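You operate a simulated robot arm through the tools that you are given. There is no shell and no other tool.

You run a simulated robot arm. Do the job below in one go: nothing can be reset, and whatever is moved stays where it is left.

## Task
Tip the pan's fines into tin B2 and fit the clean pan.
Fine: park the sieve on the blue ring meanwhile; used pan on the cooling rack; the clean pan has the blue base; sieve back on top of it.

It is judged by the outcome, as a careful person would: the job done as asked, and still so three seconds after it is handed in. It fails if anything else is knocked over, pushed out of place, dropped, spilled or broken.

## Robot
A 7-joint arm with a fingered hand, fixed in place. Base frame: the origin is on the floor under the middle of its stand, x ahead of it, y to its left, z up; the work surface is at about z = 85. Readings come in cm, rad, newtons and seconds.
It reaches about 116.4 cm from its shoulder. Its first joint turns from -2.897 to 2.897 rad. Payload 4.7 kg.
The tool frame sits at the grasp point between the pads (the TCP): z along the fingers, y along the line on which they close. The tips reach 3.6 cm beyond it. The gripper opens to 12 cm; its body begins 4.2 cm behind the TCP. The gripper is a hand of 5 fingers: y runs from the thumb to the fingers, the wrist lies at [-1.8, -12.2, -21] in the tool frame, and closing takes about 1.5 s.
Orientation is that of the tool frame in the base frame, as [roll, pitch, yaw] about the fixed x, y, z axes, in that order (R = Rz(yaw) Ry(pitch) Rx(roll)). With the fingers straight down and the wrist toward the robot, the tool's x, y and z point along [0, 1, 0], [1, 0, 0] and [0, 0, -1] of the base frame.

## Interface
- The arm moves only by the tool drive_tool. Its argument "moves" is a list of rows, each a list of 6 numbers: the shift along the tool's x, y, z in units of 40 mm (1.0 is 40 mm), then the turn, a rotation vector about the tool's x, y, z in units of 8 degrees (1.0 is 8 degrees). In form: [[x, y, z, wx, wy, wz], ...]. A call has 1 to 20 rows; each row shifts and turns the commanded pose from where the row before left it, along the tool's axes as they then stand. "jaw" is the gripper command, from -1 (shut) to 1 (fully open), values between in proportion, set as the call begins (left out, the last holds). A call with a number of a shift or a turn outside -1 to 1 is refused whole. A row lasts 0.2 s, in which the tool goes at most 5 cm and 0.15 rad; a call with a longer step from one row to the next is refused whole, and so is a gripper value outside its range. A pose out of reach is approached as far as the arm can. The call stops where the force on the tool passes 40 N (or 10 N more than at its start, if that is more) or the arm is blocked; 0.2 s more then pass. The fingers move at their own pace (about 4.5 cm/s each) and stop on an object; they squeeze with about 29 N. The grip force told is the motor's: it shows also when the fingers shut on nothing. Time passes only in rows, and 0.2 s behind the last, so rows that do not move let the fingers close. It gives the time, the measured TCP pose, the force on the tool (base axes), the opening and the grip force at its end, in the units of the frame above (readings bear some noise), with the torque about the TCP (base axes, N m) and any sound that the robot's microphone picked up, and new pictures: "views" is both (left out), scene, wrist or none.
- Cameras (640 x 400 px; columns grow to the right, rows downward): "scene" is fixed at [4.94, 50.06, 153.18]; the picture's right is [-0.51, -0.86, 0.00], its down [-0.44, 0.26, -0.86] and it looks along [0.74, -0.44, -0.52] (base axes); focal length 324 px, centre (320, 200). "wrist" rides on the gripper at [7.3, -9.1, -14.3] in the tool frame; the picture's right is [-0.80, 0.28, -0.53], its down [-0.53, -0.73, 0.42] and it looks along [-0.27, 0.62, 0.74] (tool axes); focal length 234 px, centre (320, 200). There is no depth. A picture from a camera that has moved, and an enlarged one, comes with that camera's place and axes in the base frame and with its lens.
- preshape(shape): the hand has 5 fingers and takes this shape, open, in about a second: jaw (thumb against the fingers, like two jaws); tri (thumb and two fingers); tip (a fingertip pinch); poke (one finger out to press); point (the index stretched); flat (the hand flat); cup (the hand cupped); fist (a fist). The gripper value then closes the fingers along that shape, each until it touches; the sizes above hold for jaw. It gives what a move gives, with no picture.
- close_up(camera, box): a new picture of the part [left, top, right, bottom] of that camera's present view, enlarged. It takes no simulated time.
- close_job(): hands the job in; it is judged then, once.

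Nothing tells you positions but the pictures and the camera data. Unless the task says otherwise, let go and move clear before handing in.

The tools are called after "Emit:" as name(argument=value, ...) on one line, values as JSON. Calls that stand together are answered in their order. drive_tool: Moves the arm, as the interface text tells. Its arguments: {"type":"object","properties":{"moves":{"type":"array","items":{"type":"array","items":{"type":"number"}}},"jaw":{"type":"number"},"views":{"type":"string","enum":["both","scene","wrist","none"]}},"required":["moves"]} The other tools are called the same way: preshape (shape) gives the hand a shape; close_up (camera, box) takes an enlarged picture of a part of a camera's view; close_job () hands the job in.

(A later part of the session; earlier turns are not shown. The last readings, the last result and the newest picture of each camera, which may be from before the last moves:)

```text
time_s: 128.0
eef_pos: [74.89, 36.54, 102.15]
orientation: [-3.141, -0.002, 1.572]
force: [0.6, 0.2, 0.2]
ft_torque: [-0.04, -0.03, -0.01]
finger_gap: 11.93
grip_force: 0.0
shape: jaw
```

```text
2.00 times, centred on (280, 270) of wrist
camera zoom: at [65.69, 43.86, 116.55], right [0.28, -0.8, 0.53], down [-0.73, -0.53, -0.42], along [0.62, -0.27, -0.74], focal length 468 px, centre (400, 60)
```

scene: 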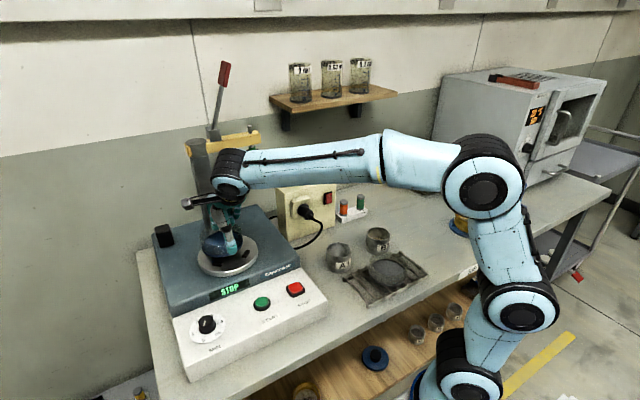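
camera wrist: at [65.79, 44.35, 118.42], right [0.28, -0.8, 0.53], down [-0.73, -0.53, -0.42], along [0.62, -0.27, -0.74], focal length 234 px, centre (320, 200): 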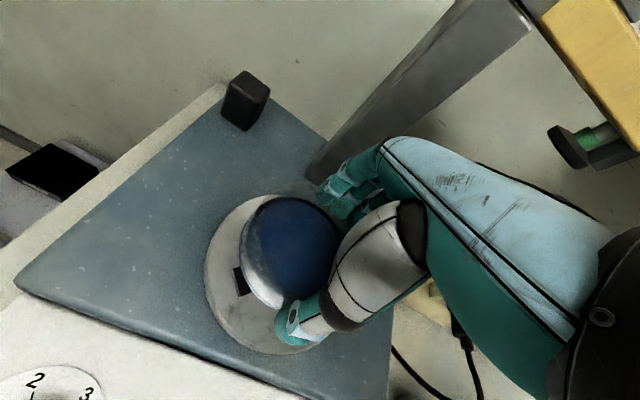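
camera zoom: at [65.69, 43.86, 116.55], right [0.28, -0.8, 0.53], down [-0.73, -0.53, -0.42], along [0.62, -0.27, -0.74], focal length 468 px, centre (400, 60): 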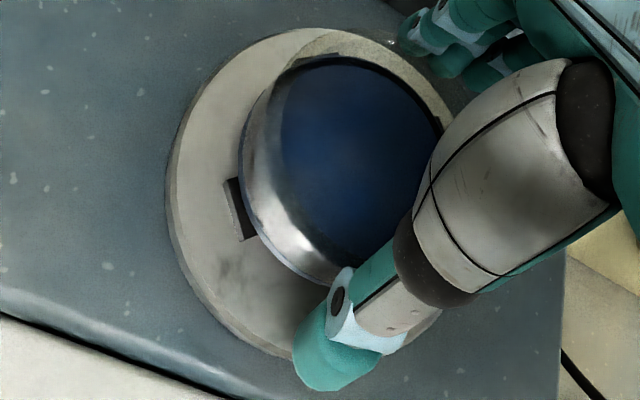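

The pan settled into the tabs on release. I'll rise clear and compare with how the original pan sat.

Emit:
drive_tool(moves=[[0, 0, -0.2, 0, 0, 0], [0, 0, -0.5, 0, 0, 0], [0, 0, -0.8, 0, 0, 0], [0, 0, -0.8, 0, 0, 0], [0, 0, -0.8, 0, 0, 0], [0, 0, -0.6, 0, 0, 0], [0, 0, -0.4, 0, 0, 0], [-0.5, -0.1, 0, 0, 0, 0], [-0.8, -0.2, 0, 0, 0, 0], [-0.8, -0.2, 0, 0, 0, 0], [-0.6, -0.15, 0, 0, 0, 0], [0, 0, 0, 0, 0, 0]], jaw=1)

Emit:
close_up(camera="scene", box=[185, 215, 275, 285])

Emit:
close_up(camera="wrist", box=[100, 120, 300, 300])

```text
time_s: 130.6
eef_pos: [71.91, 25.69, 118.6]
orientation: [3.142, -0.001, 1.571]
force: [0.1, -0.4, -0.1]
ft_torque: [-0.03, -0.03, 0.0]
finger_gap: 11.96
grip_force: 0.0
shape: jaw
camera wrist: at [62.93, 32.99, 133.0], right [0.28, -0.8, 0.53], down [-0.73, -0.53, -0.42], along [0.62, -0.27, -0.74], focal length 234 px, centre (320, 200)
```

scene: 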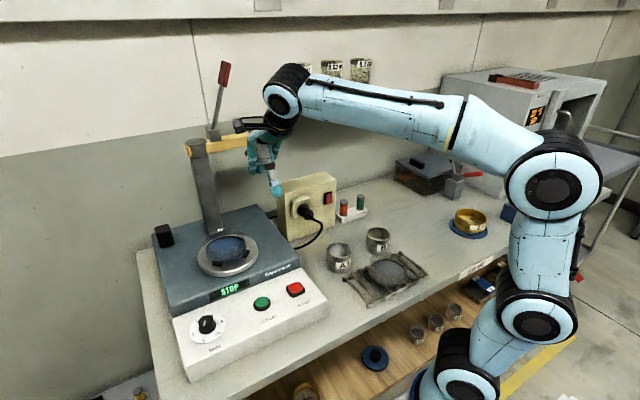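
wrist: 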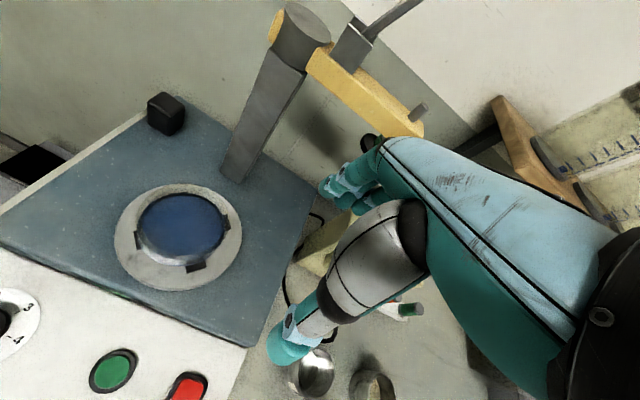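

```text
5.71 times, centred on (230, 250) of scene
camera zoom: at [4.94, 50.06, 153.18], right [-0.51, -0.86, 0.0], down [-0.44, 0.26, -0.86], along [0.74, -0.44, -0.52], focal length 1851 px, centre (834, -86)
```

zoom: 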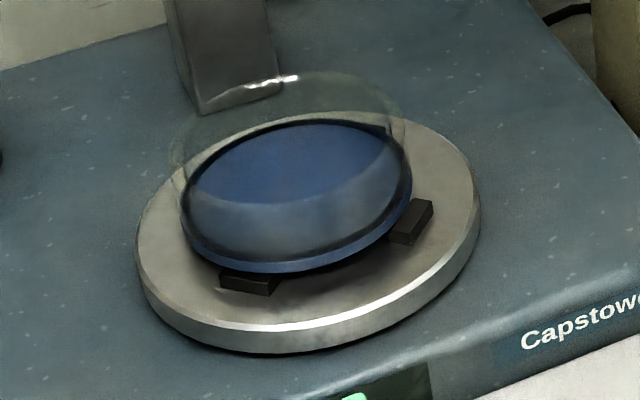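

```text
2.22 times, centred on (200, 210) of wrist
camera zoom: at [62.93, 32.99, 133.0], right [0.28, -0.8, 0.53], down [-0.73, -0.53, -0.42], along [0.62, -0.27, -0.74], focal length 520 px, centre (587, 178)
```

zoom: 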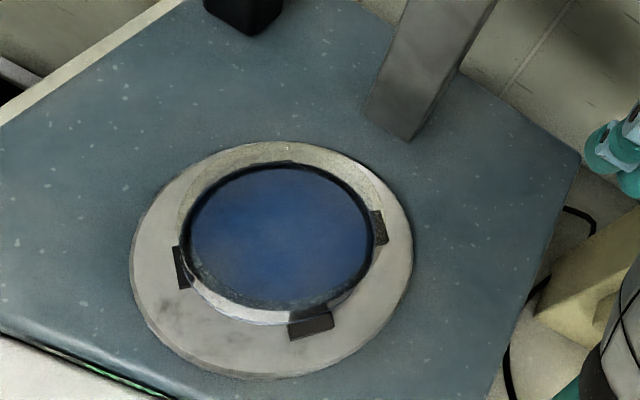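

The clean pan looks shifted a few millimetres compared with the old one. I'll examine whether it's fully seated in the tabs.

Emit:
close_up(camera="wrist", box=[105, 175, 255, 300])

Emit:
close_up(camera="scene", box=[203, 228, 263, 276])

```text
3.20 times, centred on (180, 238) of wrist
camera zoom: at [62.93, 32.99, 133.0], right [0.28, -0.8, 0.53], down [-0.73, -0.53, -0.42], along [0.62, -0.27, -0.74], focal length 749 px, centre (768, 80)
```

zoom: 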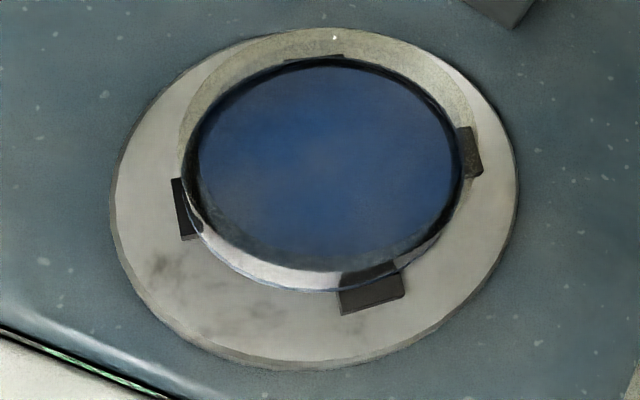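

```text
8.33 times, centred on (233, 252) of scene
camera zoom: at [4.94, 50.06, 153.18], right [-0.51, -0.86, 0.0], down [-0.44, 0.26, -0.86], along [0.74, -0.44, -0.52], focal length 2699 px, centre (1045, -233)
```

zoom: 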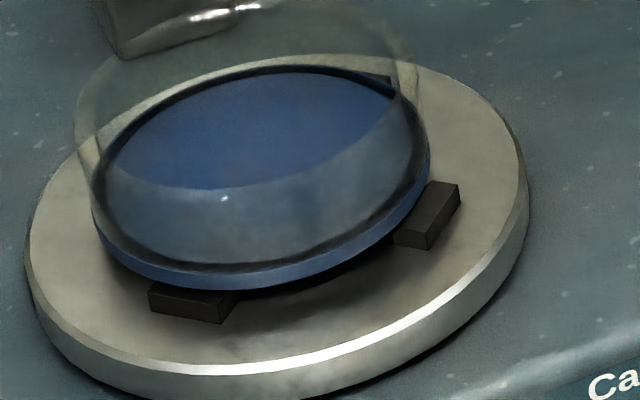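

I'll take tight zooms of the flange-to-tab gaps to judge whether the pan is level and seated.

Emit:
close_up(camera="scene", box=[210, 250, 240, 272])

Emit:
close_up(camera="scene", box=[235, 240, 265, 262])

Emit:
close_up(camera="wrist", box=[135, 205, 215, 275])

```text
16.00 times, centred on (225, 261) of scene
camera zoom: at [4.94, 50.06, 153.18], right [-0.51, -0.86, 0.0], down [-0.44, 0.26, -0.86], along [0.74, -0.44, -0.52], focal length 5182 px, centre (1840, -776)
```

zoom: 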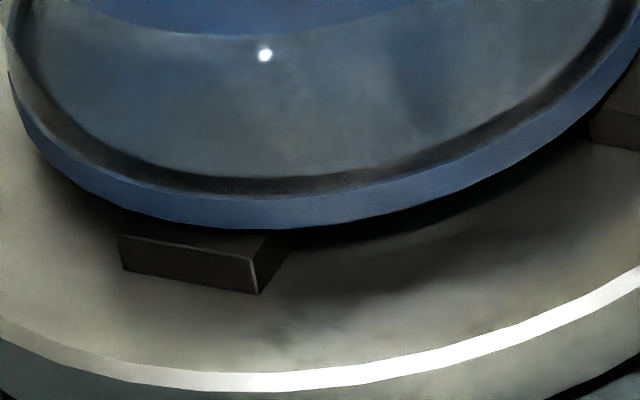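

```text
16.00 times, centred on (250, 251) of scene
camera zoom: at [4.94, 50.06, 153.18], right [-0.51, -0.86, 0.0], down [-0.44, 0.26, -0.86], along [0.74, -0.44, -0.52], focal length 5182 px, centre (1440, -616)
```

zoom: 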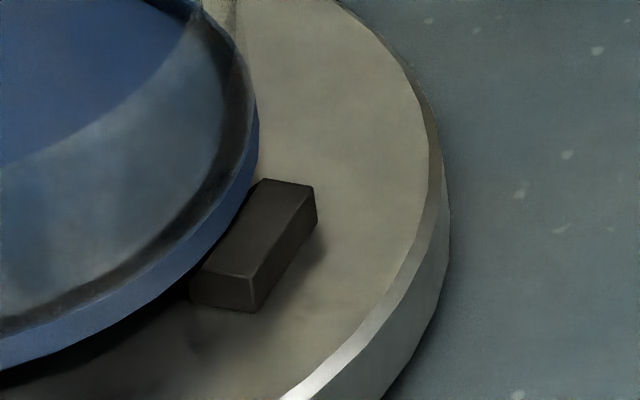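

```text
5.71 times, centred on (175, 240) of wrist
camera zoom: at [62.93, 32.99, 133.0], right [0.28, -0.8, 0.53], down [-0.73, -0.53, -0.42], along [0.62, -0.27, -0.74], focal length 1338 px, centre (1149, -29)
```

zoom: 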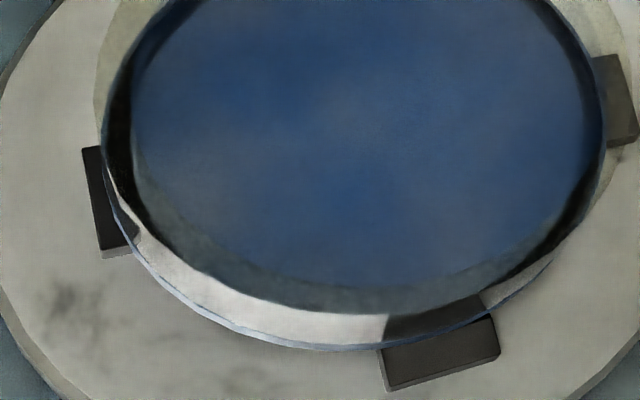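

All four tabs look evenly engaged and the flange rests on them without a gap, so the clean pan is seated. Now I'll fetch the sieve from the blue ring.

Emit:
drive_tool(moves=[[-0.5, -0.1, 0, 0, 0, 0], [-0.8, -0.16, 0, 0, 0, 0], [-0.9, -0.177, 0, 0, 0, 0], [-0.9, -0.177, 0, 0, 0, 0], [-0.9, -0.177, 0, 0, 0, 0], [-0.9, -0.177, 0, 0, 0, 0], [-0.9, -0.177, 0, 0, 0, 0], [-0.9, -0.177, 0, 0, 0, 0], [-0.9, -0.177, 0, 0, 0, 0], [-0.9, -0.177, 0, 0, 0, 0], [-0.9, -0.177, 0, 0, 0, 0], [-0.9, -0.177, 0, 0, 0, 0], [-0.9, -0.177, 0, 0, 0, 0], [-0.9, -0.177, 0, 0, 0, 0], [-0.9, -0.177, 0, 0, 0, 0], [-0.9, -0.177, 0, 0, 0, 0], [-0.9, -0.177, 0, 0, 0, 0], [-0.9, -0.177, 0, 0, 0, 0], [-0.9, -0.177, 0, 0, 0, 0], [-0.55, -0.1, 0, 0, 0, 0]], jaw=1)

```text
time_s: 134.8
eef_pos: [58.77, -42.99, 118.75]
orientation: [-3.141, 0.0, 1.57]
force: [-0.9, 1.3, 0.7]
ft_torque: [-0.02, 0.01, -0.01]
finger_gap: 11.98
grip_force: 0.1
shape: jaw
camera wrist: at [49.55, -35.71, 133.18], right [0.28, -0.8, 0.53], down [-0.73, -0.53, -0.42], along [0.62, -0.27, -0.74], focal length 234 px, centre (320, 200)
```

scene: 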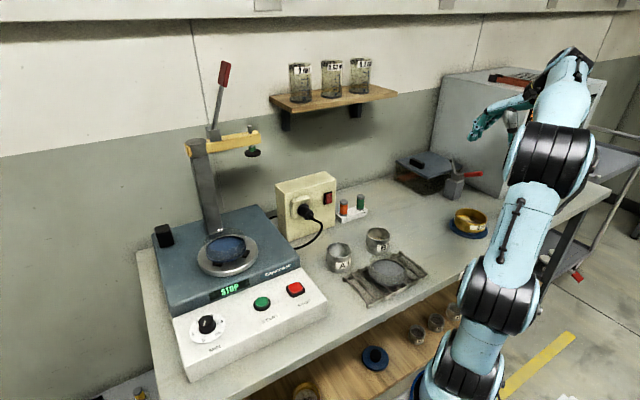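
wrist: 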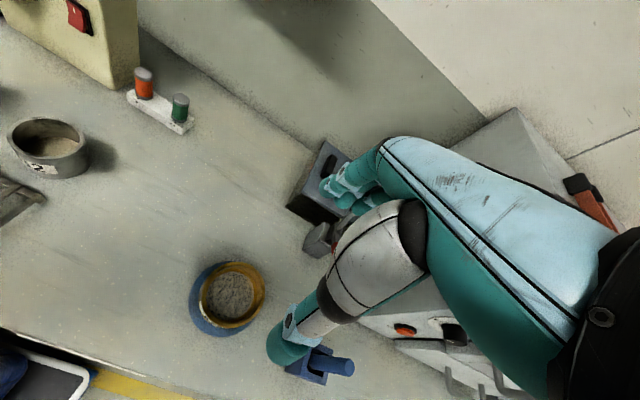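

Emit:
drive_tool(moves=[[0.01, -0.08, 0.3, 0, 0, 0], [0, 0, 0.7, 0, 0, 0], [0, 0, 0.9, 0, 0, 0], [0, 0, 0.9, 0, 0, 0], [0, 0, 0.9, 0, 0, 0], [0, 0, 0.9, 0, 0, 0], [0, 0, 0.6, 0, 0, 0], [0, 0, 0.3, 0, 0, 0], [0, 0, 0, 0, 0, 0]], jaw=1, views="none")

Emit:
close_up(camera="wrist", box=[210, 170, 380, 350])

Emit:
close_up(camera="scene", box=[440, 185, 510, 245])

```text
time_s: 136.8
eef_pos: [58.47, -42.8, 96.6]
orientation: [-3.142, 0.0, 1.57]
force: [0.4, 0.5, 0.4]
ft_torque: [0.01, -0.01, -0.02]
finger_gap: 11.97
grip_force: 0.1
shape: jaw
```

```text
2.22 times, centred on (295, 260) of wrist
camera zoom: at [49.3, -35.54, 111.0], right [0.28, -0.8, 0.53], down [-0.73, -0.53, -0.42], along [0.62, -0.27, -0.74], focal length 520 px, centre (376, 67)
```

zoom: 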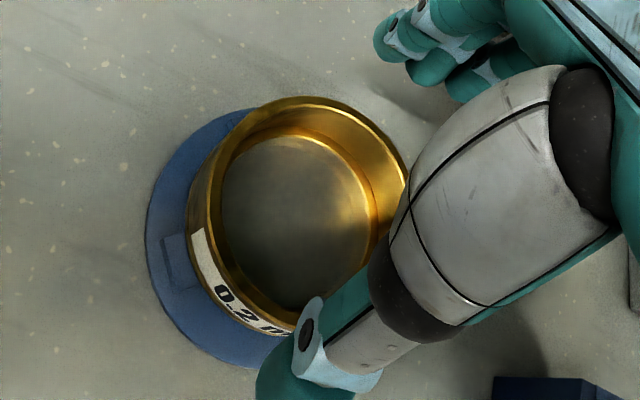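

```text
6.67 times, centred on (475, 215) of scene
camera zoom: at [4.94, 50.06, 153.18], right [-0.51, -0.86, 0.0], down [-0.44, 0.26, -0.86], along [0.74, -0.44, -0.52], focal length 2159 px, centre (-713, 100)
```

zoom: 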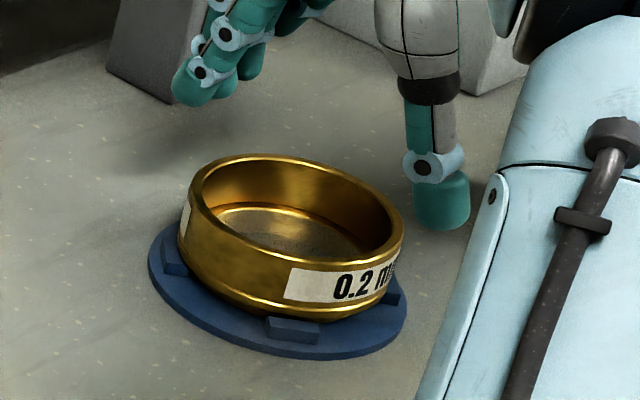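

The sieve sits squarely. I'll lower to the earlier grip height and close.

Emit:
drive_tool(moves=[[0, 0, 0.3, 0, 0, 0], [0, 0, 0.35, 0, 0, 0], [0, 0, 0.3, 0, 0, 0], [0, 0, 0.2, 0, 0, 0], [-0.01, 0, 0.15, 0, 0, 0], [0, 0, 0, 0, 0, 0]], jaw=1, views="none")

Emit:
close_up(camera="scene", box=[440, 185, 510, 245])

Emit:
close_up(camera="wrist", box=[210, 170, 380, 350])

```text
time_s: 138.2
eef_pos: [58.31, -42.84, 91.4]
orientation: [3.141, 0.0, 1.569]
force: [0.5, 0.1, 0.4]
ft_torque: [0.02, 0.0, 0.02]
finger_gap: 11.97
grip_force: 0.1
shape: jaw
```

```text
6.67 times, centred on (475, 215) of scene
camera zoom: at [4.94, 50.06, 153.18], right [-0.51, -0.86, 0.0], down [-0.44, 0.26, -0.86], along [0.74, -0.44, -0.52], focal length 2159 px, centre (-713, 100)
```

zoom: 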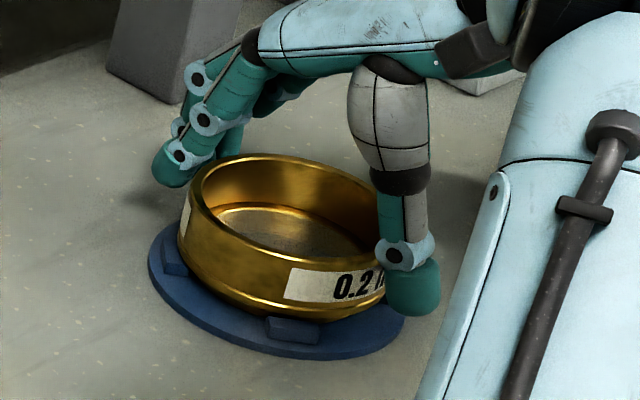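

```text
2.22 times, centred on (295, 260) of wrist
camera zoom: at [49.29, -35.55, 105.83], right [0.28, -0.8, 0.53], down [-0.73, -0.53, -0.42], along [0.62, -0.27, -0.74], focal length 520 px, centre (376, 67)
```

zoom: 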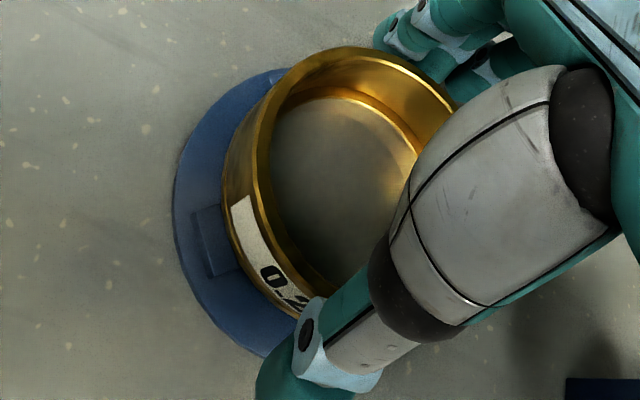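

Emit:
drive_tool(moves=[[0, 0, 0, 0, 0, 0], [0, 0, 0, 0, 0, 0], [0, 0, 0, 0, 0, 0], [0, 0, 0, 0, 0, 0], [0, 0, 0, 0, 0, 0], [0, 0, 0, 0, 0, 0], [0, 0, 0, 0, 0, 0], [0, 0, 0, 0, 0, 0]], jaw=-1, views="none")

Emit:
drive_tool(moves=[[0, 0, -0.08, 0, 0, 0], [0, 0, -0.15, 0, 0, 0], [0, 0, -0.25, 0, 0, 0], [0, 0, -0.3, 0, 0, 0], [0, 0, -0.2, 0, 0, 0], [0, 0, 0, 0, 0, 0]], jaw=-1, views="none")

Emit:
close_up(camera="scene", box=[440, 185, 510, 245])

Emit:
close_up(camera="wrist", box=[240, 180, 368, 310])

```text
time_s: 140.0
eef_pos: [58.35, -42.68, 91.44]
orientation: [-3.141, 0.0, 1.57]
force: [-0.5, -0.8, -0.3]
ft_torque: [-0.04, 0.0, 0.02]
finger_gap: 9.67
grip_force: 29.3
shape: jaw
```

```text
time_s: 141.4
eef_pos: [58.57, -42.74, 95.28]
orientation: [3.141, 0.0, 1.57]
force: [0.0, -0.4, -2.3]
ft_torque: [0.06, -0.03, -0.02]
finger_gap: 9.68
grip_force: 29.5
shape: jaw
```

```text
6.67 times, centred on (475, 215) of scene
camera zoom: at [4.94, 50.06, 153.18], right [-0.51, -0.86, 0.0], down [-0.44, 0.26, -0.86], along [0.74, -0.44, -0.52], focal length 2159 px, centre (-713, 100)
```

zoom: 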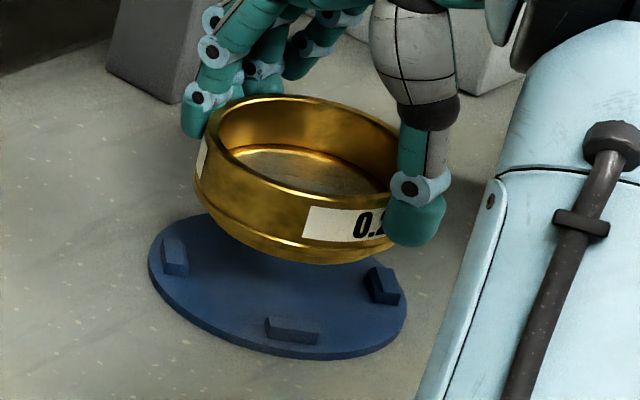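

```text
3.08 times, centred on (304, 245) of wrist
camera zoom: at [49.32, -35.55, 109.61], right [0.28, -0.8, 0.53], down [-0.73, -0.53, -0.42], along [0.62, -0.27, -0.74], focal length 720 px, centre (369, 62)
```

zoom: 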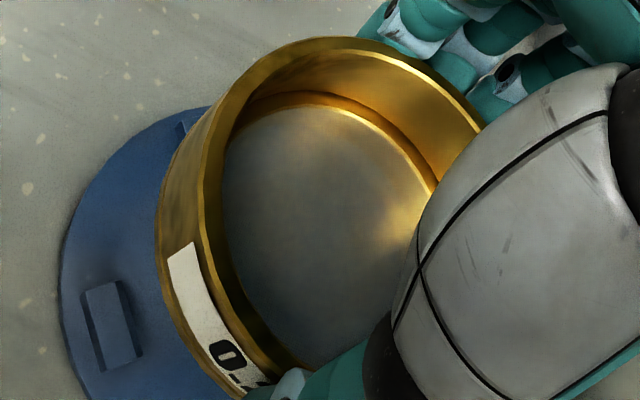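

The sieve is lifted level. I'll raise it and carry it back to the shaker at a steady pace.

Emit:
drive_tool(moves=[[0, 0, -0.4, 0, 0, 0], [0, 0, -0.8, 0, 0, 0], [0, 0, -0.9, 0, 0, 0], [0, 0, -0.9, 0, 0, 0], [0, 0, -0.9, 0, 0, 0], [0, 0, -0.9, 0, 0, 0], [0, 0, -0.9, 0, 0, 0], [0, 0, -0.5, 0, 0, 0], [0.4, 0.08, 0, 0, 0, 0], [0.7, 0.14, 0, 0, 0, 0], [0.8, 0.164, 0, 0, 0, 0], [0.8, 0.164, 0, 0, 0, 0], [0.8, 0.164, 0, 0, 0, 0], [0.8, 0.164, 0, 0, 0, 0], [0.8, 0.164, 0, 0, 0, 0], [0.8, 0.164, 0, 0, 0, 0], [0.8, 0.164, 0, 0, 0, 0], [0.8, 0.164, 0, 0, 0, 0], [0.8, 0.164, 0, 0, 0, 0], [0.8, 0.164, 0, 0, 0, 0]], jaw=-1, views="none")

Emit:
drive_tool(moves=[[0.8, 0.164, 0, 0, 0, 0], [0.8, 0.164, 0, 0, 0, 0], [0.8, 0.164, 0, 0, 0, 0], [0.8, 0.164, 0, 0, 0, 0], [0.8, 0.164, 0, 0, 0, 0], [0.8, 0.164, 0, 0, 0, 0], [0.8, 0.164, 0, 0, 0, 0], [0.8, 0.164, 0, 0, 0, 0], [0.8, 0.164, 0, 0, 0, 0], [0.8, 0.164, 0, 0, 0, 0], [0.8, 0.164, 0, 0, 0, 0], [0.8, 0.164, 0, 0, 0, 0], [0.6, 0.12, 0, 0, 0, 0], [0.45, 0.09, 0, 0, 0, 0], [0.3, 0.06, 0, 0, 0, 0], [0, 0, 0, 0, 0, 0]], jaw=-1)

```text
time_s: 145.6
eef_pos: [65.92, -6.32, 119.87]
orientation: [3.141, 0.0, 1.572]
force: [0.2, -0.4, -1.0]
ft_torque: [0.03, 0.01, -0.01]
finger_gap: 9.68
grip_force: 29.5
shape: jaw
```

```text
time_s: 149.0
eef_pos: [74.85, 37.36, 119.91]
orientation: [-3.141, 0.0, 1.571]
force: [0.0, -0.2, -2.4]
ft_torque: [-0.02, 0.0, -0.02]
finger_gap: 9.66
grip_force: 29.2
shape: jaw
camera wrist: at [65.78, 44.68, 134.37], right [0.28, -0.8, 0.53], down [-0.73, -0.53, -0.42], along [0.62, -0.27, -0.74], focal length 234 px, centre (320, 200)
```

scene: 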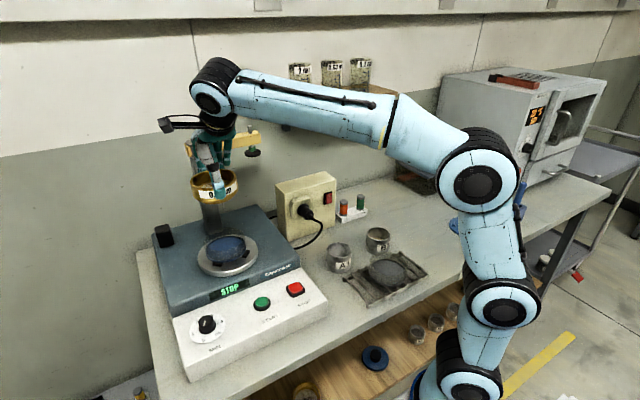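
wrist: 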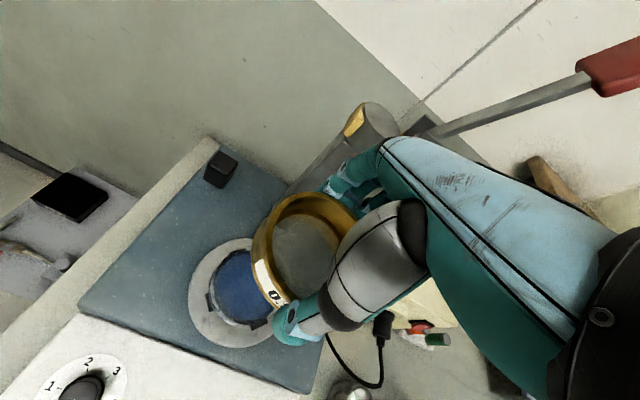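

Above the shaker. I'll lower to about 4 cm above the pan and compare sieve and pan alignment in both views.

Emit:
drive_tool(moves=[[0, 0, 0.4, 0, 0, 0], [0, 0, 0.7, 0, 0, 0], [0, 0, 0.7, 0, 0, 0], [0, 0, 0.4, 0, 0, 0], [0, 0, 0.2, 0, 0, 0], [0, 0, 0, 0, 0, 0]], jaw=-1, views="none")

Emit:
close_up(camera="scene", box=[185, 185, 275, 285])

Emit:
close_up(camera="wrist", box=[190, 170, 370, 350])

```text
time_s: 150.4
eef_pos: [74.83, 37.31, 110.34]
orientation: [3.141, -0.001, 1.57]
force: [-1.1, 0.0, -0.8]
ft_torque: [0.0, -0.03, 0.0]
finger_gap: 9.66
grip_force: 28.5
shape: jaw
```

```text
4.00 times, centred on (230, 235) of scene
camera zoom: at [4.94, 50.06, 153.18], right [-0.51, -0.86, 0.0], down [-0.44, 0.26, -0.86], along [0.74, -0.44, -0.52], focal length 1296 px, centre (680, 60)
```

zoom: 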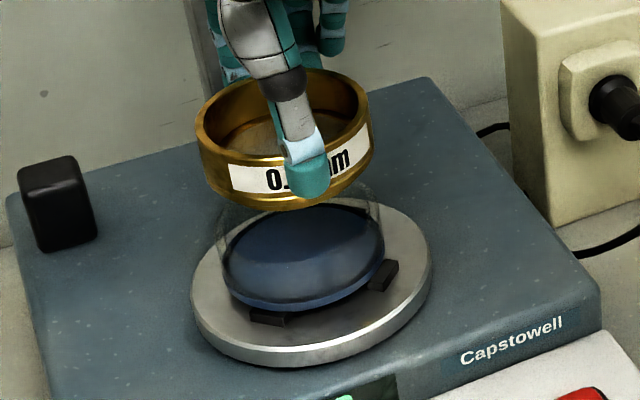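

```text
2.22 times, centred on (280, 260) of wrist
camera zoom: at [65.73, 44.59, 124.78], right [0.28, -0.8, 0.53], down [-0.73, -0.53, -0.42], along [0.62, -0.27, -0.74], focal length 520 px, centre (409, 67)
```

zoom: 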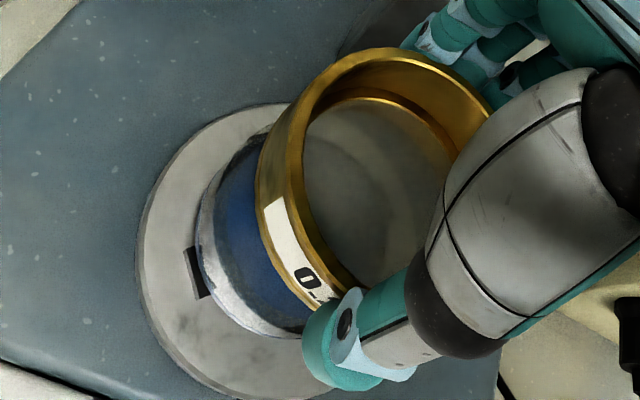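

Both views agree that the sieve should shift about (+0.25, +0.35) cm to sit over the pan. I'll apply that and lower a bit more, then re-check.

Emit:
drive_tool(moves=[[0.085, 0.06, 0, 0, 0, 0], [0, 0, 0.25, 0, 0, 0], [0, 0, 0.25, 0, 0, 0], [0, 0, 0.15, 0, 0, 0], [0, 0, 0, 0, 0, 0]], jaw=-1, views="none")

Emit:
close_up(camera="scene", box=[195, 205, 265, 275])

Emit:
close_up(camera="wrist", box=[190, 170, 370, 350])

```text
time_s: 151.6
eef_pos: [75.04, 37.66, 107.82]
orientation: [3.141, -0.001, 1.571]
force: [0.4, -0.3, -1.2]
ft_torque: [0.01, -0.02, 0.0]
finger_gap: 9.65
grip_force: 28.9
shape: jaw
```

```text
5.71 times, centred on (230, 240) of scene
camera zoom: at [4.94, 50.06, 153.18], right [-0.51, -0.86, 0.0], down [-0.44, 0.26, -0.86], along [0.74, -0.44, -0.52], focal length 1851 px, centre (834, -29)
```

zoom: 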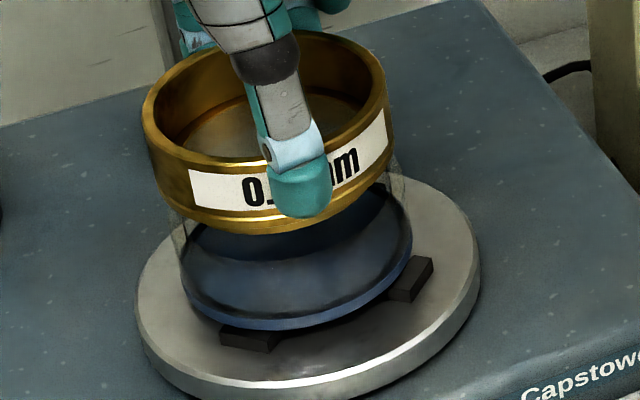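

```text
2.22 times, centred on (280, 260) of wrist
camera zoom: at [65.97, 44.98, 122.22], right [0.28, -0.8, 0.53], down [-0.73, -0.53, -0.42], along [0.62, -0.27, -0.74], focal length 520 px, centre (409, 67)
```

zoom: 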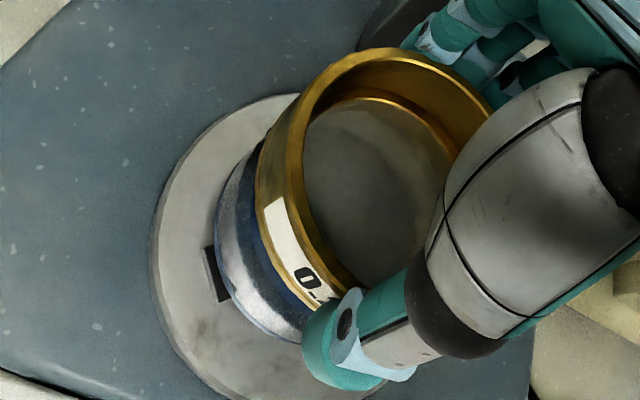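

Both cameras now show sieve and pan concentric. I'll lower in fine steps, expecting the seat near z ≈ 106.

Emit:
drive_tool(moves=[[0, 0, 0.12, 0, 0, 0], [0, 0, 0.1, 0, 0, 0], [0, 0, 0.08, 0, 0, 0], [0, 0, 0, 0, 0, 0]], jaw=-1, views="none")

Emit:
close_up(camera="scene", box=[195, 205, 265, 275])

```text
time_s: 152.6
eef_pos: [75.05, 37.62, 106.69]
orientation: [-3.141, 0.0, 1.572]
force: [-0.2, -0.6, -1.4]
ft_torque: [0.02, -0.03, -0.02]
finger_gap: 9.65
grip_force: 28.7
shape: jaw
```

```text
5.71 times, centred on (230, 240) of scene
camera zoom: at [4.94, 50.06, 153.18], right [-0.51, -0.86, 0.0], down [-0.44, 0.26, -0.86], along [0.74, -0.44, -0.52], focal length 1851 px, centre (834, -29)
```

zoom: 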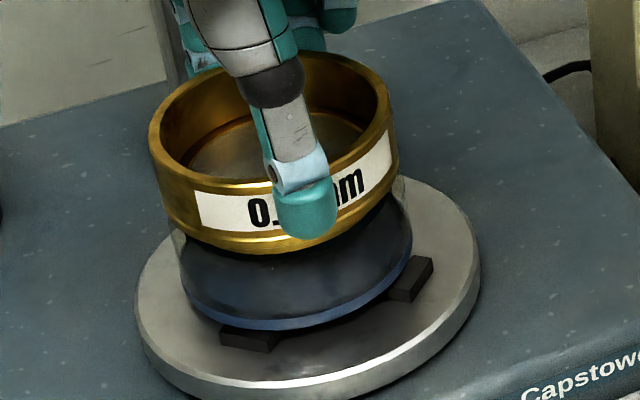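

Emit:
drive_tool(moves=[[0, 0, 0.05, 0, 0, 0], [0, 0, 0.05, 0, 0, 0], [0, 0, 0, 0, 0, 0]], jaw=-1, views="none")

```text
time_s: 153.4
eef_pos: [75.11, 37.71, 106.23]
orientation: [3.141, 0.001, 1.571]
force: [-0.7, -0.1, -1.2]
ft_torque: [0.04, -0.01, 0.04]
finger_gap: 9.66
grip_force: 29.1
shape: jaw
```

Emit:
drive_tool(moves=[[0, 0, 0.04, 0, 0, 0], [0, 0, 0.03, 0, 0, 0], [0, 0, 0, 0, 0, 0]], jaw=-1, views="none")

Emit:
close_up(camera="scene", box=[195, 205, 265, 275])

Emit:
close_up(camera="wrist", box=[190, 170, 370, 350])

```text
time_s: 154.2
eef_pos: [75.08, 37.64, 105.86]
orientation: [3.14, 0.001, 1.572]
force: [-0.8, 0.5, -1.9]
ft_torque: [0.02, 0.04, -0.03]
finger_gap: 9.66
grip_force: 29.3
shape: jaw
```

```text
5.71 times, centred on (230, 240) of scene
camera zoom: at [4.94, 50.06, 153.18], right [-0.51, -0.86, 0.0], down [-0.44, 0.26, -0.86], along [0.74, -0.44, -0.52], focal length 1851 px, centre (834, -29)
```

zoom: 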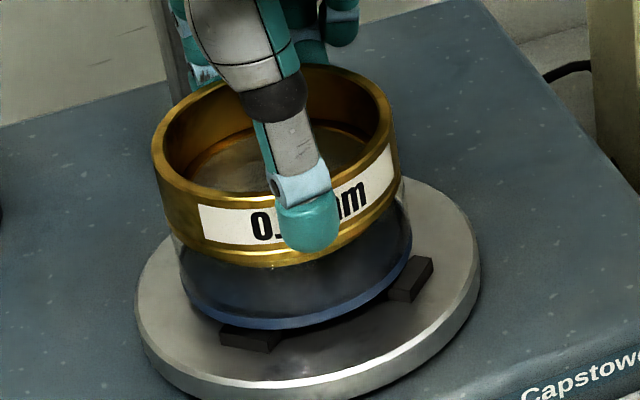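

```text
2.22 times, centred on (280, 260) of wrist
camera zoom: at [66.0, 44.93, 120.35], right [0.28, -0.8, 0.53], down [-0.73, -0.53, -0.42], along [0.62, -0.27, -0.74], focal length 520 px, centre (409, 67)
```

zoom: 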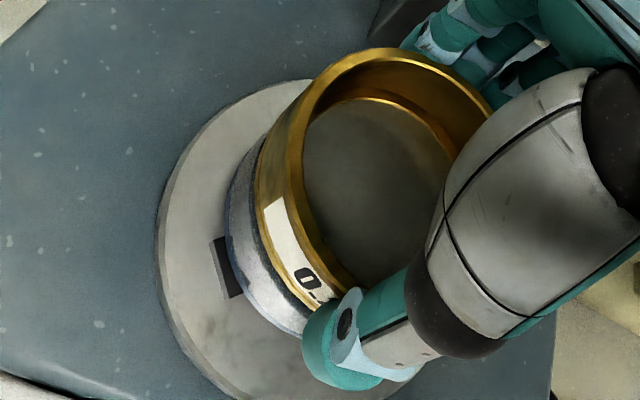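

No contact yet, so the skirt has slipped inside the pan wall. I'll continue very gently.

Emit:
drive_tool(moves=[[0, 0, 0.03, 0, 0, 0], [0, 0, 0.03, 0, 0, 0], [0, 0, 0, 0, 0, 0]], jaw=-1, views="none")

```text
time_s: 155.0
eef_pos: [75.0, 37.66, 105.79]
orientation: [3.139, -0.002, 1.571]
force: [1.4, -0.1, 9.8]
ft_torque: [-0.02, 0.08, -0.03]
finger_gap: 9.61
grip_force: 29.3
shape: jaw
```

A vertical contact of about 10 N at z ≈ 105.8, so the sieve is resting on the pan rim. I'll check the seam before releasing.

Emit:
close_up(camera="scene", box=[200, 215, 260, 270])

Emit:
close_up(camera="wrist", box=[220, 200, 340, 320])

```text
7.27 times, centred on (230, 242) of scene
camera zoom: at [4.94, 50.06, 153.18], right [-0.51, -0.86, 0.0], down [-0.44, 0.26, -0.86], along [0.74, -0.44, -0.52], focal length 2355 px, centre (974, -109)
```

zoom: 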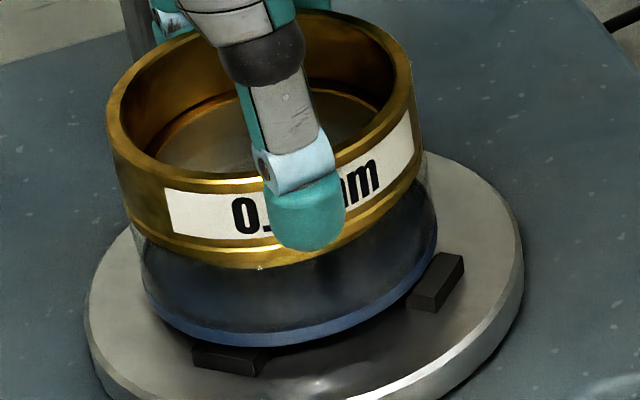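

```text
3.33 times, centred on (280, 260) of wrist
camera zoom: at [65.93, 44.91, 120.26], right [0.28, -0.8, 0.52], down [-0.73, -0.53, -0.43], along [0.62, -0.27, -0.74], focal length 781 px, centre (453, 0)
```

zoom: 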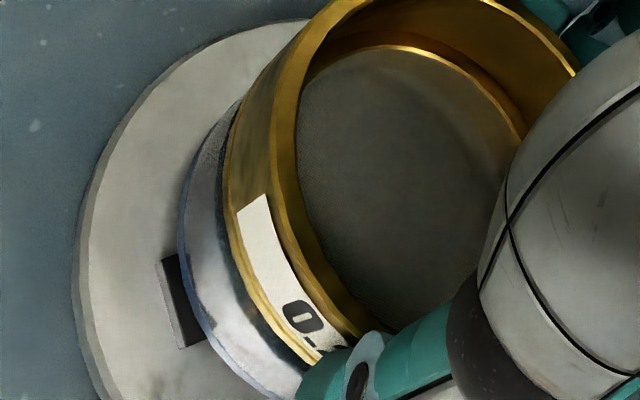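

The band sits evenly on the pan wall all round. I'll release.

Emit:
drive_tool(moves=[[0, 0, -0.02, 0, 0, 0], [0, 0, 0, 0, 0, 0]], jaw=-1, views="none")

Emit:
drive_tool(moves=[[0, 0, 0, 0, 0, 0], [0, 0, 0, 0, 0, 0], [0, 0, 0, 0, 0, 0], [0, 0, 0, 0, 0, 0], [0, 0, 0, 0, 0, 0], [0, 0, 0, 0, 0, 0]], jaw=1, views="none")

Emit:
close_up(camera="scene", box=[200, 215, 260, 270])

Emit:
close_up(camera="wrist", box=[200, 180, 360, 340])

```text
time_s: 155.6
eef_pos: [75.15, 37.64, 105.83]
orientation: [-3.141, -0.002, 1.571]
force: [0.9, 0.1, 10.4]
ft_torque: [0.0, 0.01, -0.03]
finger_gap: 9.63
grip_force: 29.2
shape: jaw
```

```text
time_s: 157.0
eef_pos: [75.09, 37.75, 105.78]
orientation: [-3.142, 0.001, 1.57]
force: [-1.2, 0.0, -0.1]
ft_torque: [0.02, 0.0, 0.02]
finger_gap: 12.0
grip_force: 0.0
shape: jaw
```

```text
7.27 times, centred on (230, 242) of scene
camera zoom: at [4.94, 50.06, 153.18], right [-0.51, -0.86, 0.0], down [-0.44, 0.26, -0.86], along [0.74, -0.44, -0.52], focal length 2355 px, centre (974, -109)
```

zoom: 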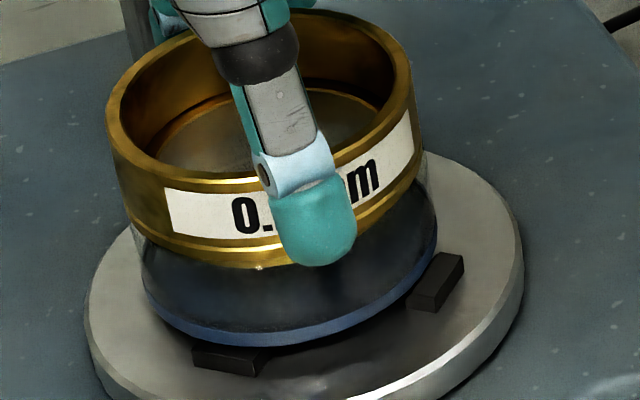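

```text
2.50 times, centred on (280, 260) of wrist
camera zoom: at [66.0, 44.95, 120.2], right [0.28, -0.8, 0.53], down [-0.73, -0.53, -0.42], along [0.62, -0.27, -0.74], focal length 585 px, centre (420, 50)
```

zoom: 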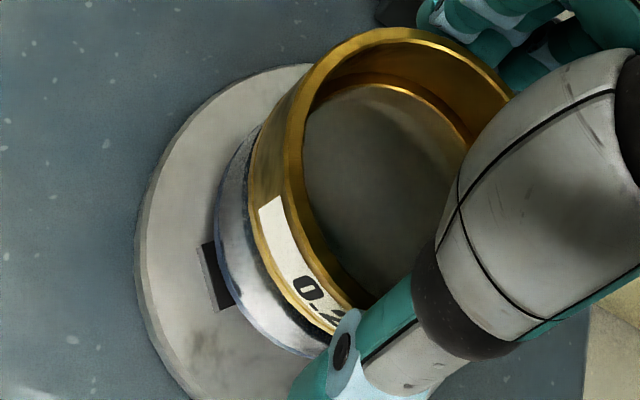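

The sieve didn't move on release. I'll withdraw straight up and back away, then inspect everything.

Emit:
drive_tool(moves=[[0, 0, -0.15, 0, 0, 0], [0, 0, -0.3, 0, 0, 0], [0, 0, -0.5, 0, 0, 0], [0, 0, -0.8, 0, 0, 0], [0, 0, -0.8, 0, 0, 0], [0, 0, -0.8, 0, 0, 0], [0, 0, -0.5, 0, 0, 0], [-0.5, -0.2, 0, 0, 0, 0], [-0.9, -0.3, 0, 0, 0, 0], [-0.9, -0.3, 0, 0, 0, 0], [-0.9, -0.3, 0, 0, 0, 0], [-0.9, -0.3, 0, 0, 0, 0], [-0.9, -0.3, 0, 0, 0, 0], [-0.5, -0.2, 0, 0, 0, 0], [0, 0, 0, 0, 0, 0]], jaw=1)

Emit:
close_up(camera="scene", box=[185, 205, 275, 285])

Emit:
close_up(camera="wrist", box=[60, 60, 260, 220])

Emit:
close_up(camera="scene", box=[310, 200, 510, 325])

```text
time_s: 160.2
eef_pos: [67.48, 15.73, 121.15]
orientation: [-3.141, -0.001, 1.571]
force: [-0.3, 0.5, -0.6]
ft_torque: [0.02, 0.03, -0.01]
finger_gap: 11.97
grip_force: 0.0
shape: jaw
camera wrist: at [58.38, 22.98, 135.56], right [0.28, -0.8, 0.53], down [-0.73, -0.53, -0.42], along [0.62, -0.27, -0.74], focal length 234 px, centre (320, 200)
```

scene: 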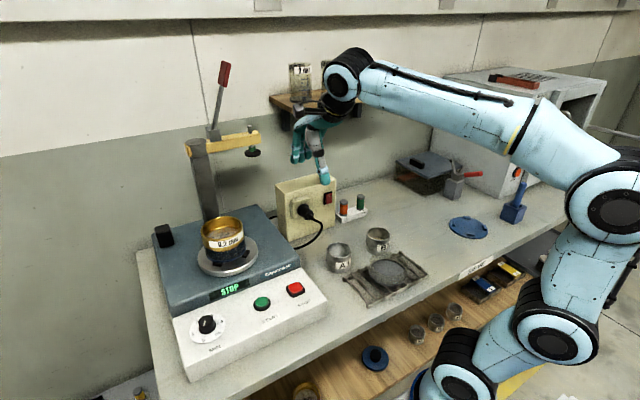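
wrist: 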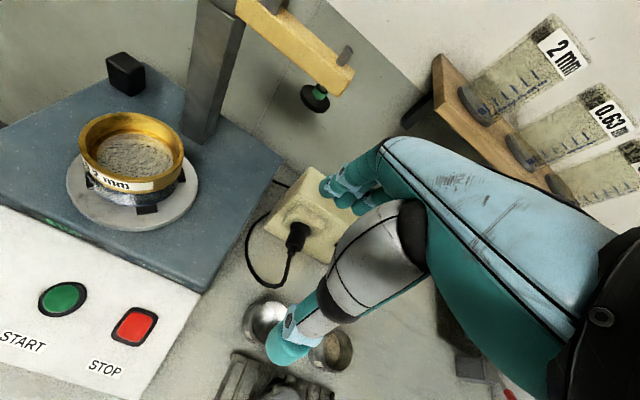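

```text
5.00 times, centred on (230, 245) of scene
camera zoom: at [4.94, 50.06, 153.18], right [-0.51, -0.86, 0.0], down [-0.44, 0.26, -0.86], along [0.74, -0.44, -0.52], focal length 1619 px, centre (770, -25)
```

zoom: 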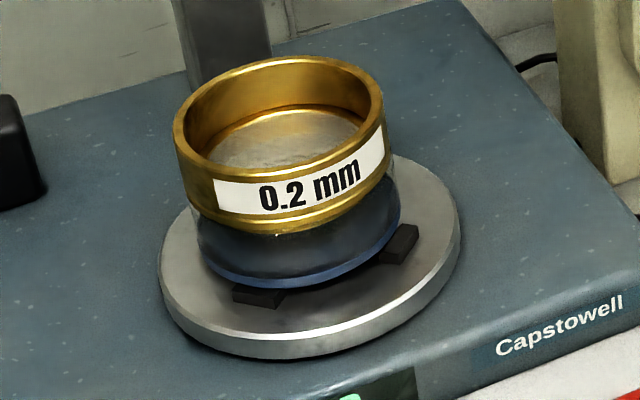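

```text
2.50 times, centred on (160, 140) of wrist
camera zoom: at [58.38, 22.98, 135.56], right [0.28, -0.8, 0.53], down [-0.73, -0.53, -0.42], along [0.62, -0.27, -0.74], focal length 585 px, centre (720, 350)
```

zoom: 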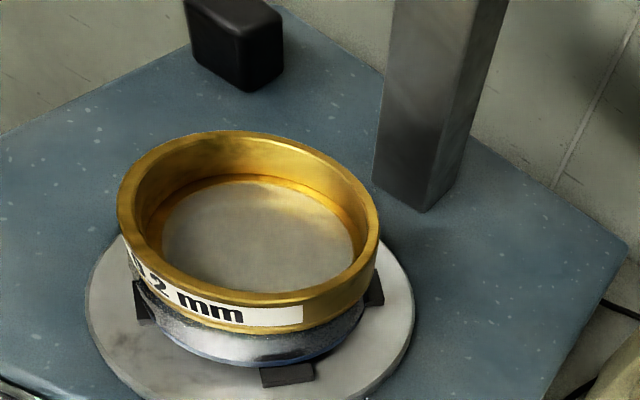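

```text
3.20 times, centred on (410, 262) of scene
camera zoom: at [4.94, 50.06, 153.18], right [-0.51, -0.86, 0.0], down [-0.44, 0.26, -0.86], along [0.74, -0.44, -0.52], focal length 1036 px, centre (32, 0)
```

zoom: 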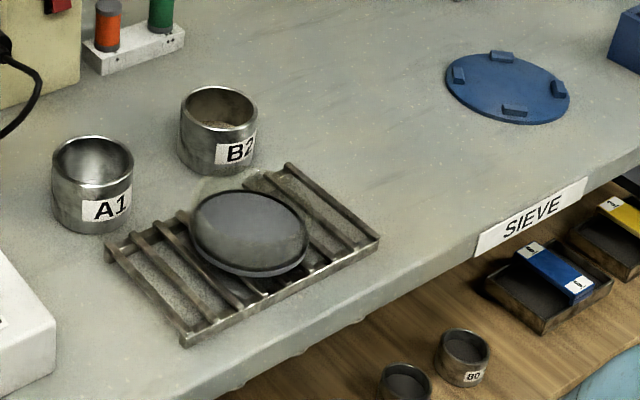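

Everything is in place: the sieve sits on the blue-based pan on the shaker, the fines are in B2, the used pan is on the rack, and the ring is empty. I'll return the hand to its starting area and let things rest a moment.

Emit:
drive_tool(moves=[[-0.5, -0.3, 0, 0, 0, 0], [-0.9, -0.5, 0, 0, 0, 0], [-0.9, -0.5, 0, 0, 0, 0], [-0.9, -0.6, 0, 0, 0, 0], [-0.9, -0.6, 0, 0, 0, 0], [-0.9, -0.6, 0, 0, 0, 0], [-0.8, -0.5, 0, 0, 0, 0], [-0.4, -0.3, 0, 0, 0, 0], [0, 0, 0, 0, 0, 0], [0, 0, 0, 0, 0, 0], [0, 0, 0, 0, 0, 0]], jaw=1)

Emit:
close_up(camera="scene", box=[190, 210, 270, 280])

Emit:
close_up(camera="wrist", box=[80, 140, 320, 320])

```text
time_s: 162.6
eef_pos: [51.95, -9.16, 121.36]
orientation: [3.141, 0.0, 1.572]
force: [-0.2, 0.6, -0.3]
ft_torque: [-0.04, 0.01, -0.02]
finger_gap: 11.99
grip_force: 0.1
shape: jaw
camera wrist: at [42.77, -1.94, 135.77], right [0.28, -0.8, 0.53], down [-0.73, -0.53, -0.42], along [0.62, -0.27, -0.74], focal length 234 px, centre (320, 200)
```

scene: 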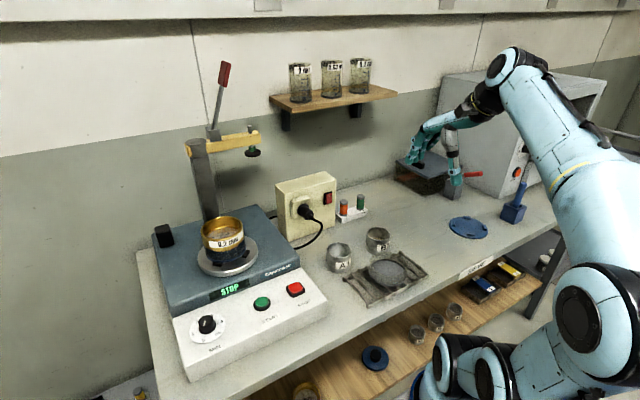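
wrist: 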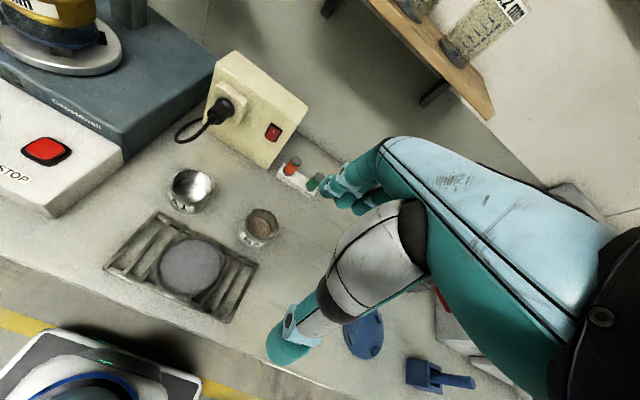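

```text
5.71 times, centred on (230, 245) of scene
camera zoom: at [4.94, 50.06, 153.18], right [-0.51, -0.86, 0.0], down [-0.44, 0.26, -0.86], along [0.74, -0.44, -0.52], focal length 1851 px, centre (834, -57)
```

zoom: 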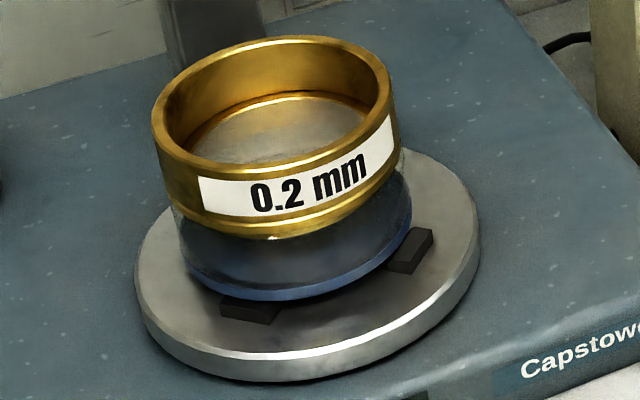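

```text
2.22 times, centred on (200, 230) of wrist
camera zoom: at [42.77, -1.94, 135.77], right [0.28, -0.8, 0.53], down [-0.73, -0.53, -0.42], along [0.62, -0.27, -0.74], focal length 520 px, centre (587, 133)
```

zoom: 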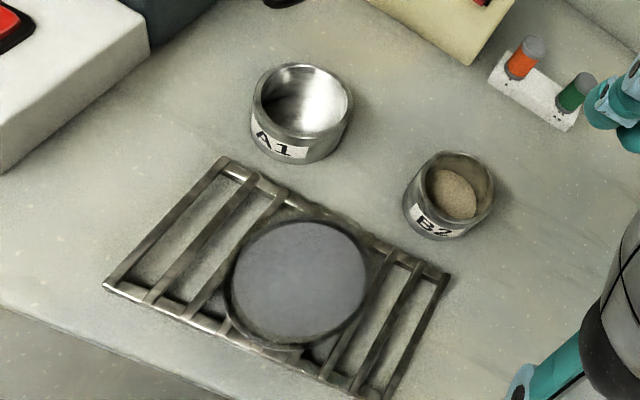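

Before handing in, I'll check the stack's level and seams closely.

Emit:
close_up(camera="scene", box=[206, 216, 256, 266])

Emit:
close_up(camera="scene", box=[204, 238, 234, 266])

Emit:
close_up(camera="scene", box=[230, 232, 260, 260])

Emit:
close_up(camera="wrist", box=[0, 0, 140, 90])

```text
8.00 times, centred on (231, 241) of scene
camera zoom: at [4.94, 50.06, 153.18], right [-0.51, -0.86, 0.0], down [-0.44, 0.26, -0.86], along [0.74, -0.44, -0.52], focal length 2591 px, centre (1032, -128)
```

zoom: 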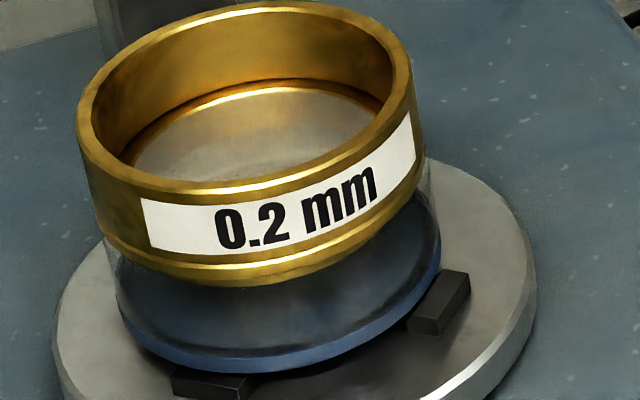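

```text
14.29 times, centred on (219, 252) of scene
camera zoom: at [4.94, 50.06, 153.18], right [-0.51, -0.86, 0.0], down [-0.44, 0.26, -0.86], along [0.74, -0.44, -0.52], focal length 4627 px, centre (1763, -543)
```

zoom: 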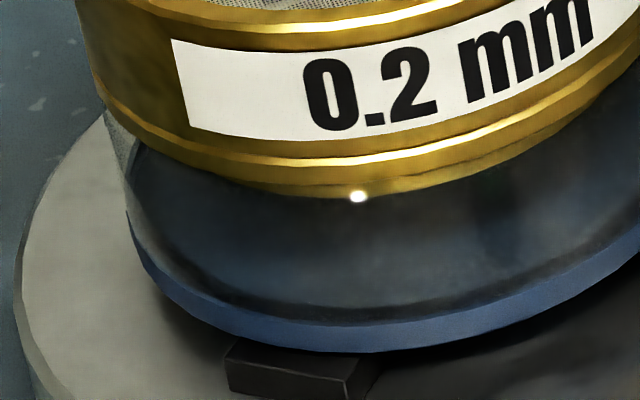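

```text
14.29 times, centred on (245, 246) of scene
camera zoom: at [4.94, 50.06, 153.18], right [-0.51, -0.86, 0.0], down [-0.44, 0.26, -0.86], along [0.74, -0.44, -0.52], focal length 4627 px, centre (1391, -457)
```

zoom: 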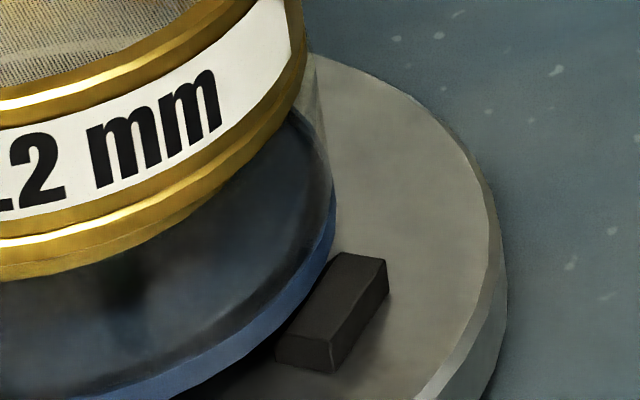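

```text
4.44 times, centred on (70, 45) of wrist
camera zoom: at [42.77, -1.94, 135.77], right [0.28, -0.8, 0.53], down [-0.73, -0.53, -0.42], along [0.62, -0.27, -0.74], focal length 1041 px, centre (1431, 889)
```

zoom: 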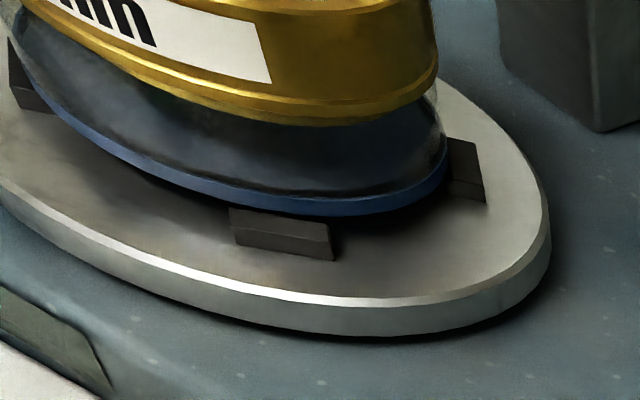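

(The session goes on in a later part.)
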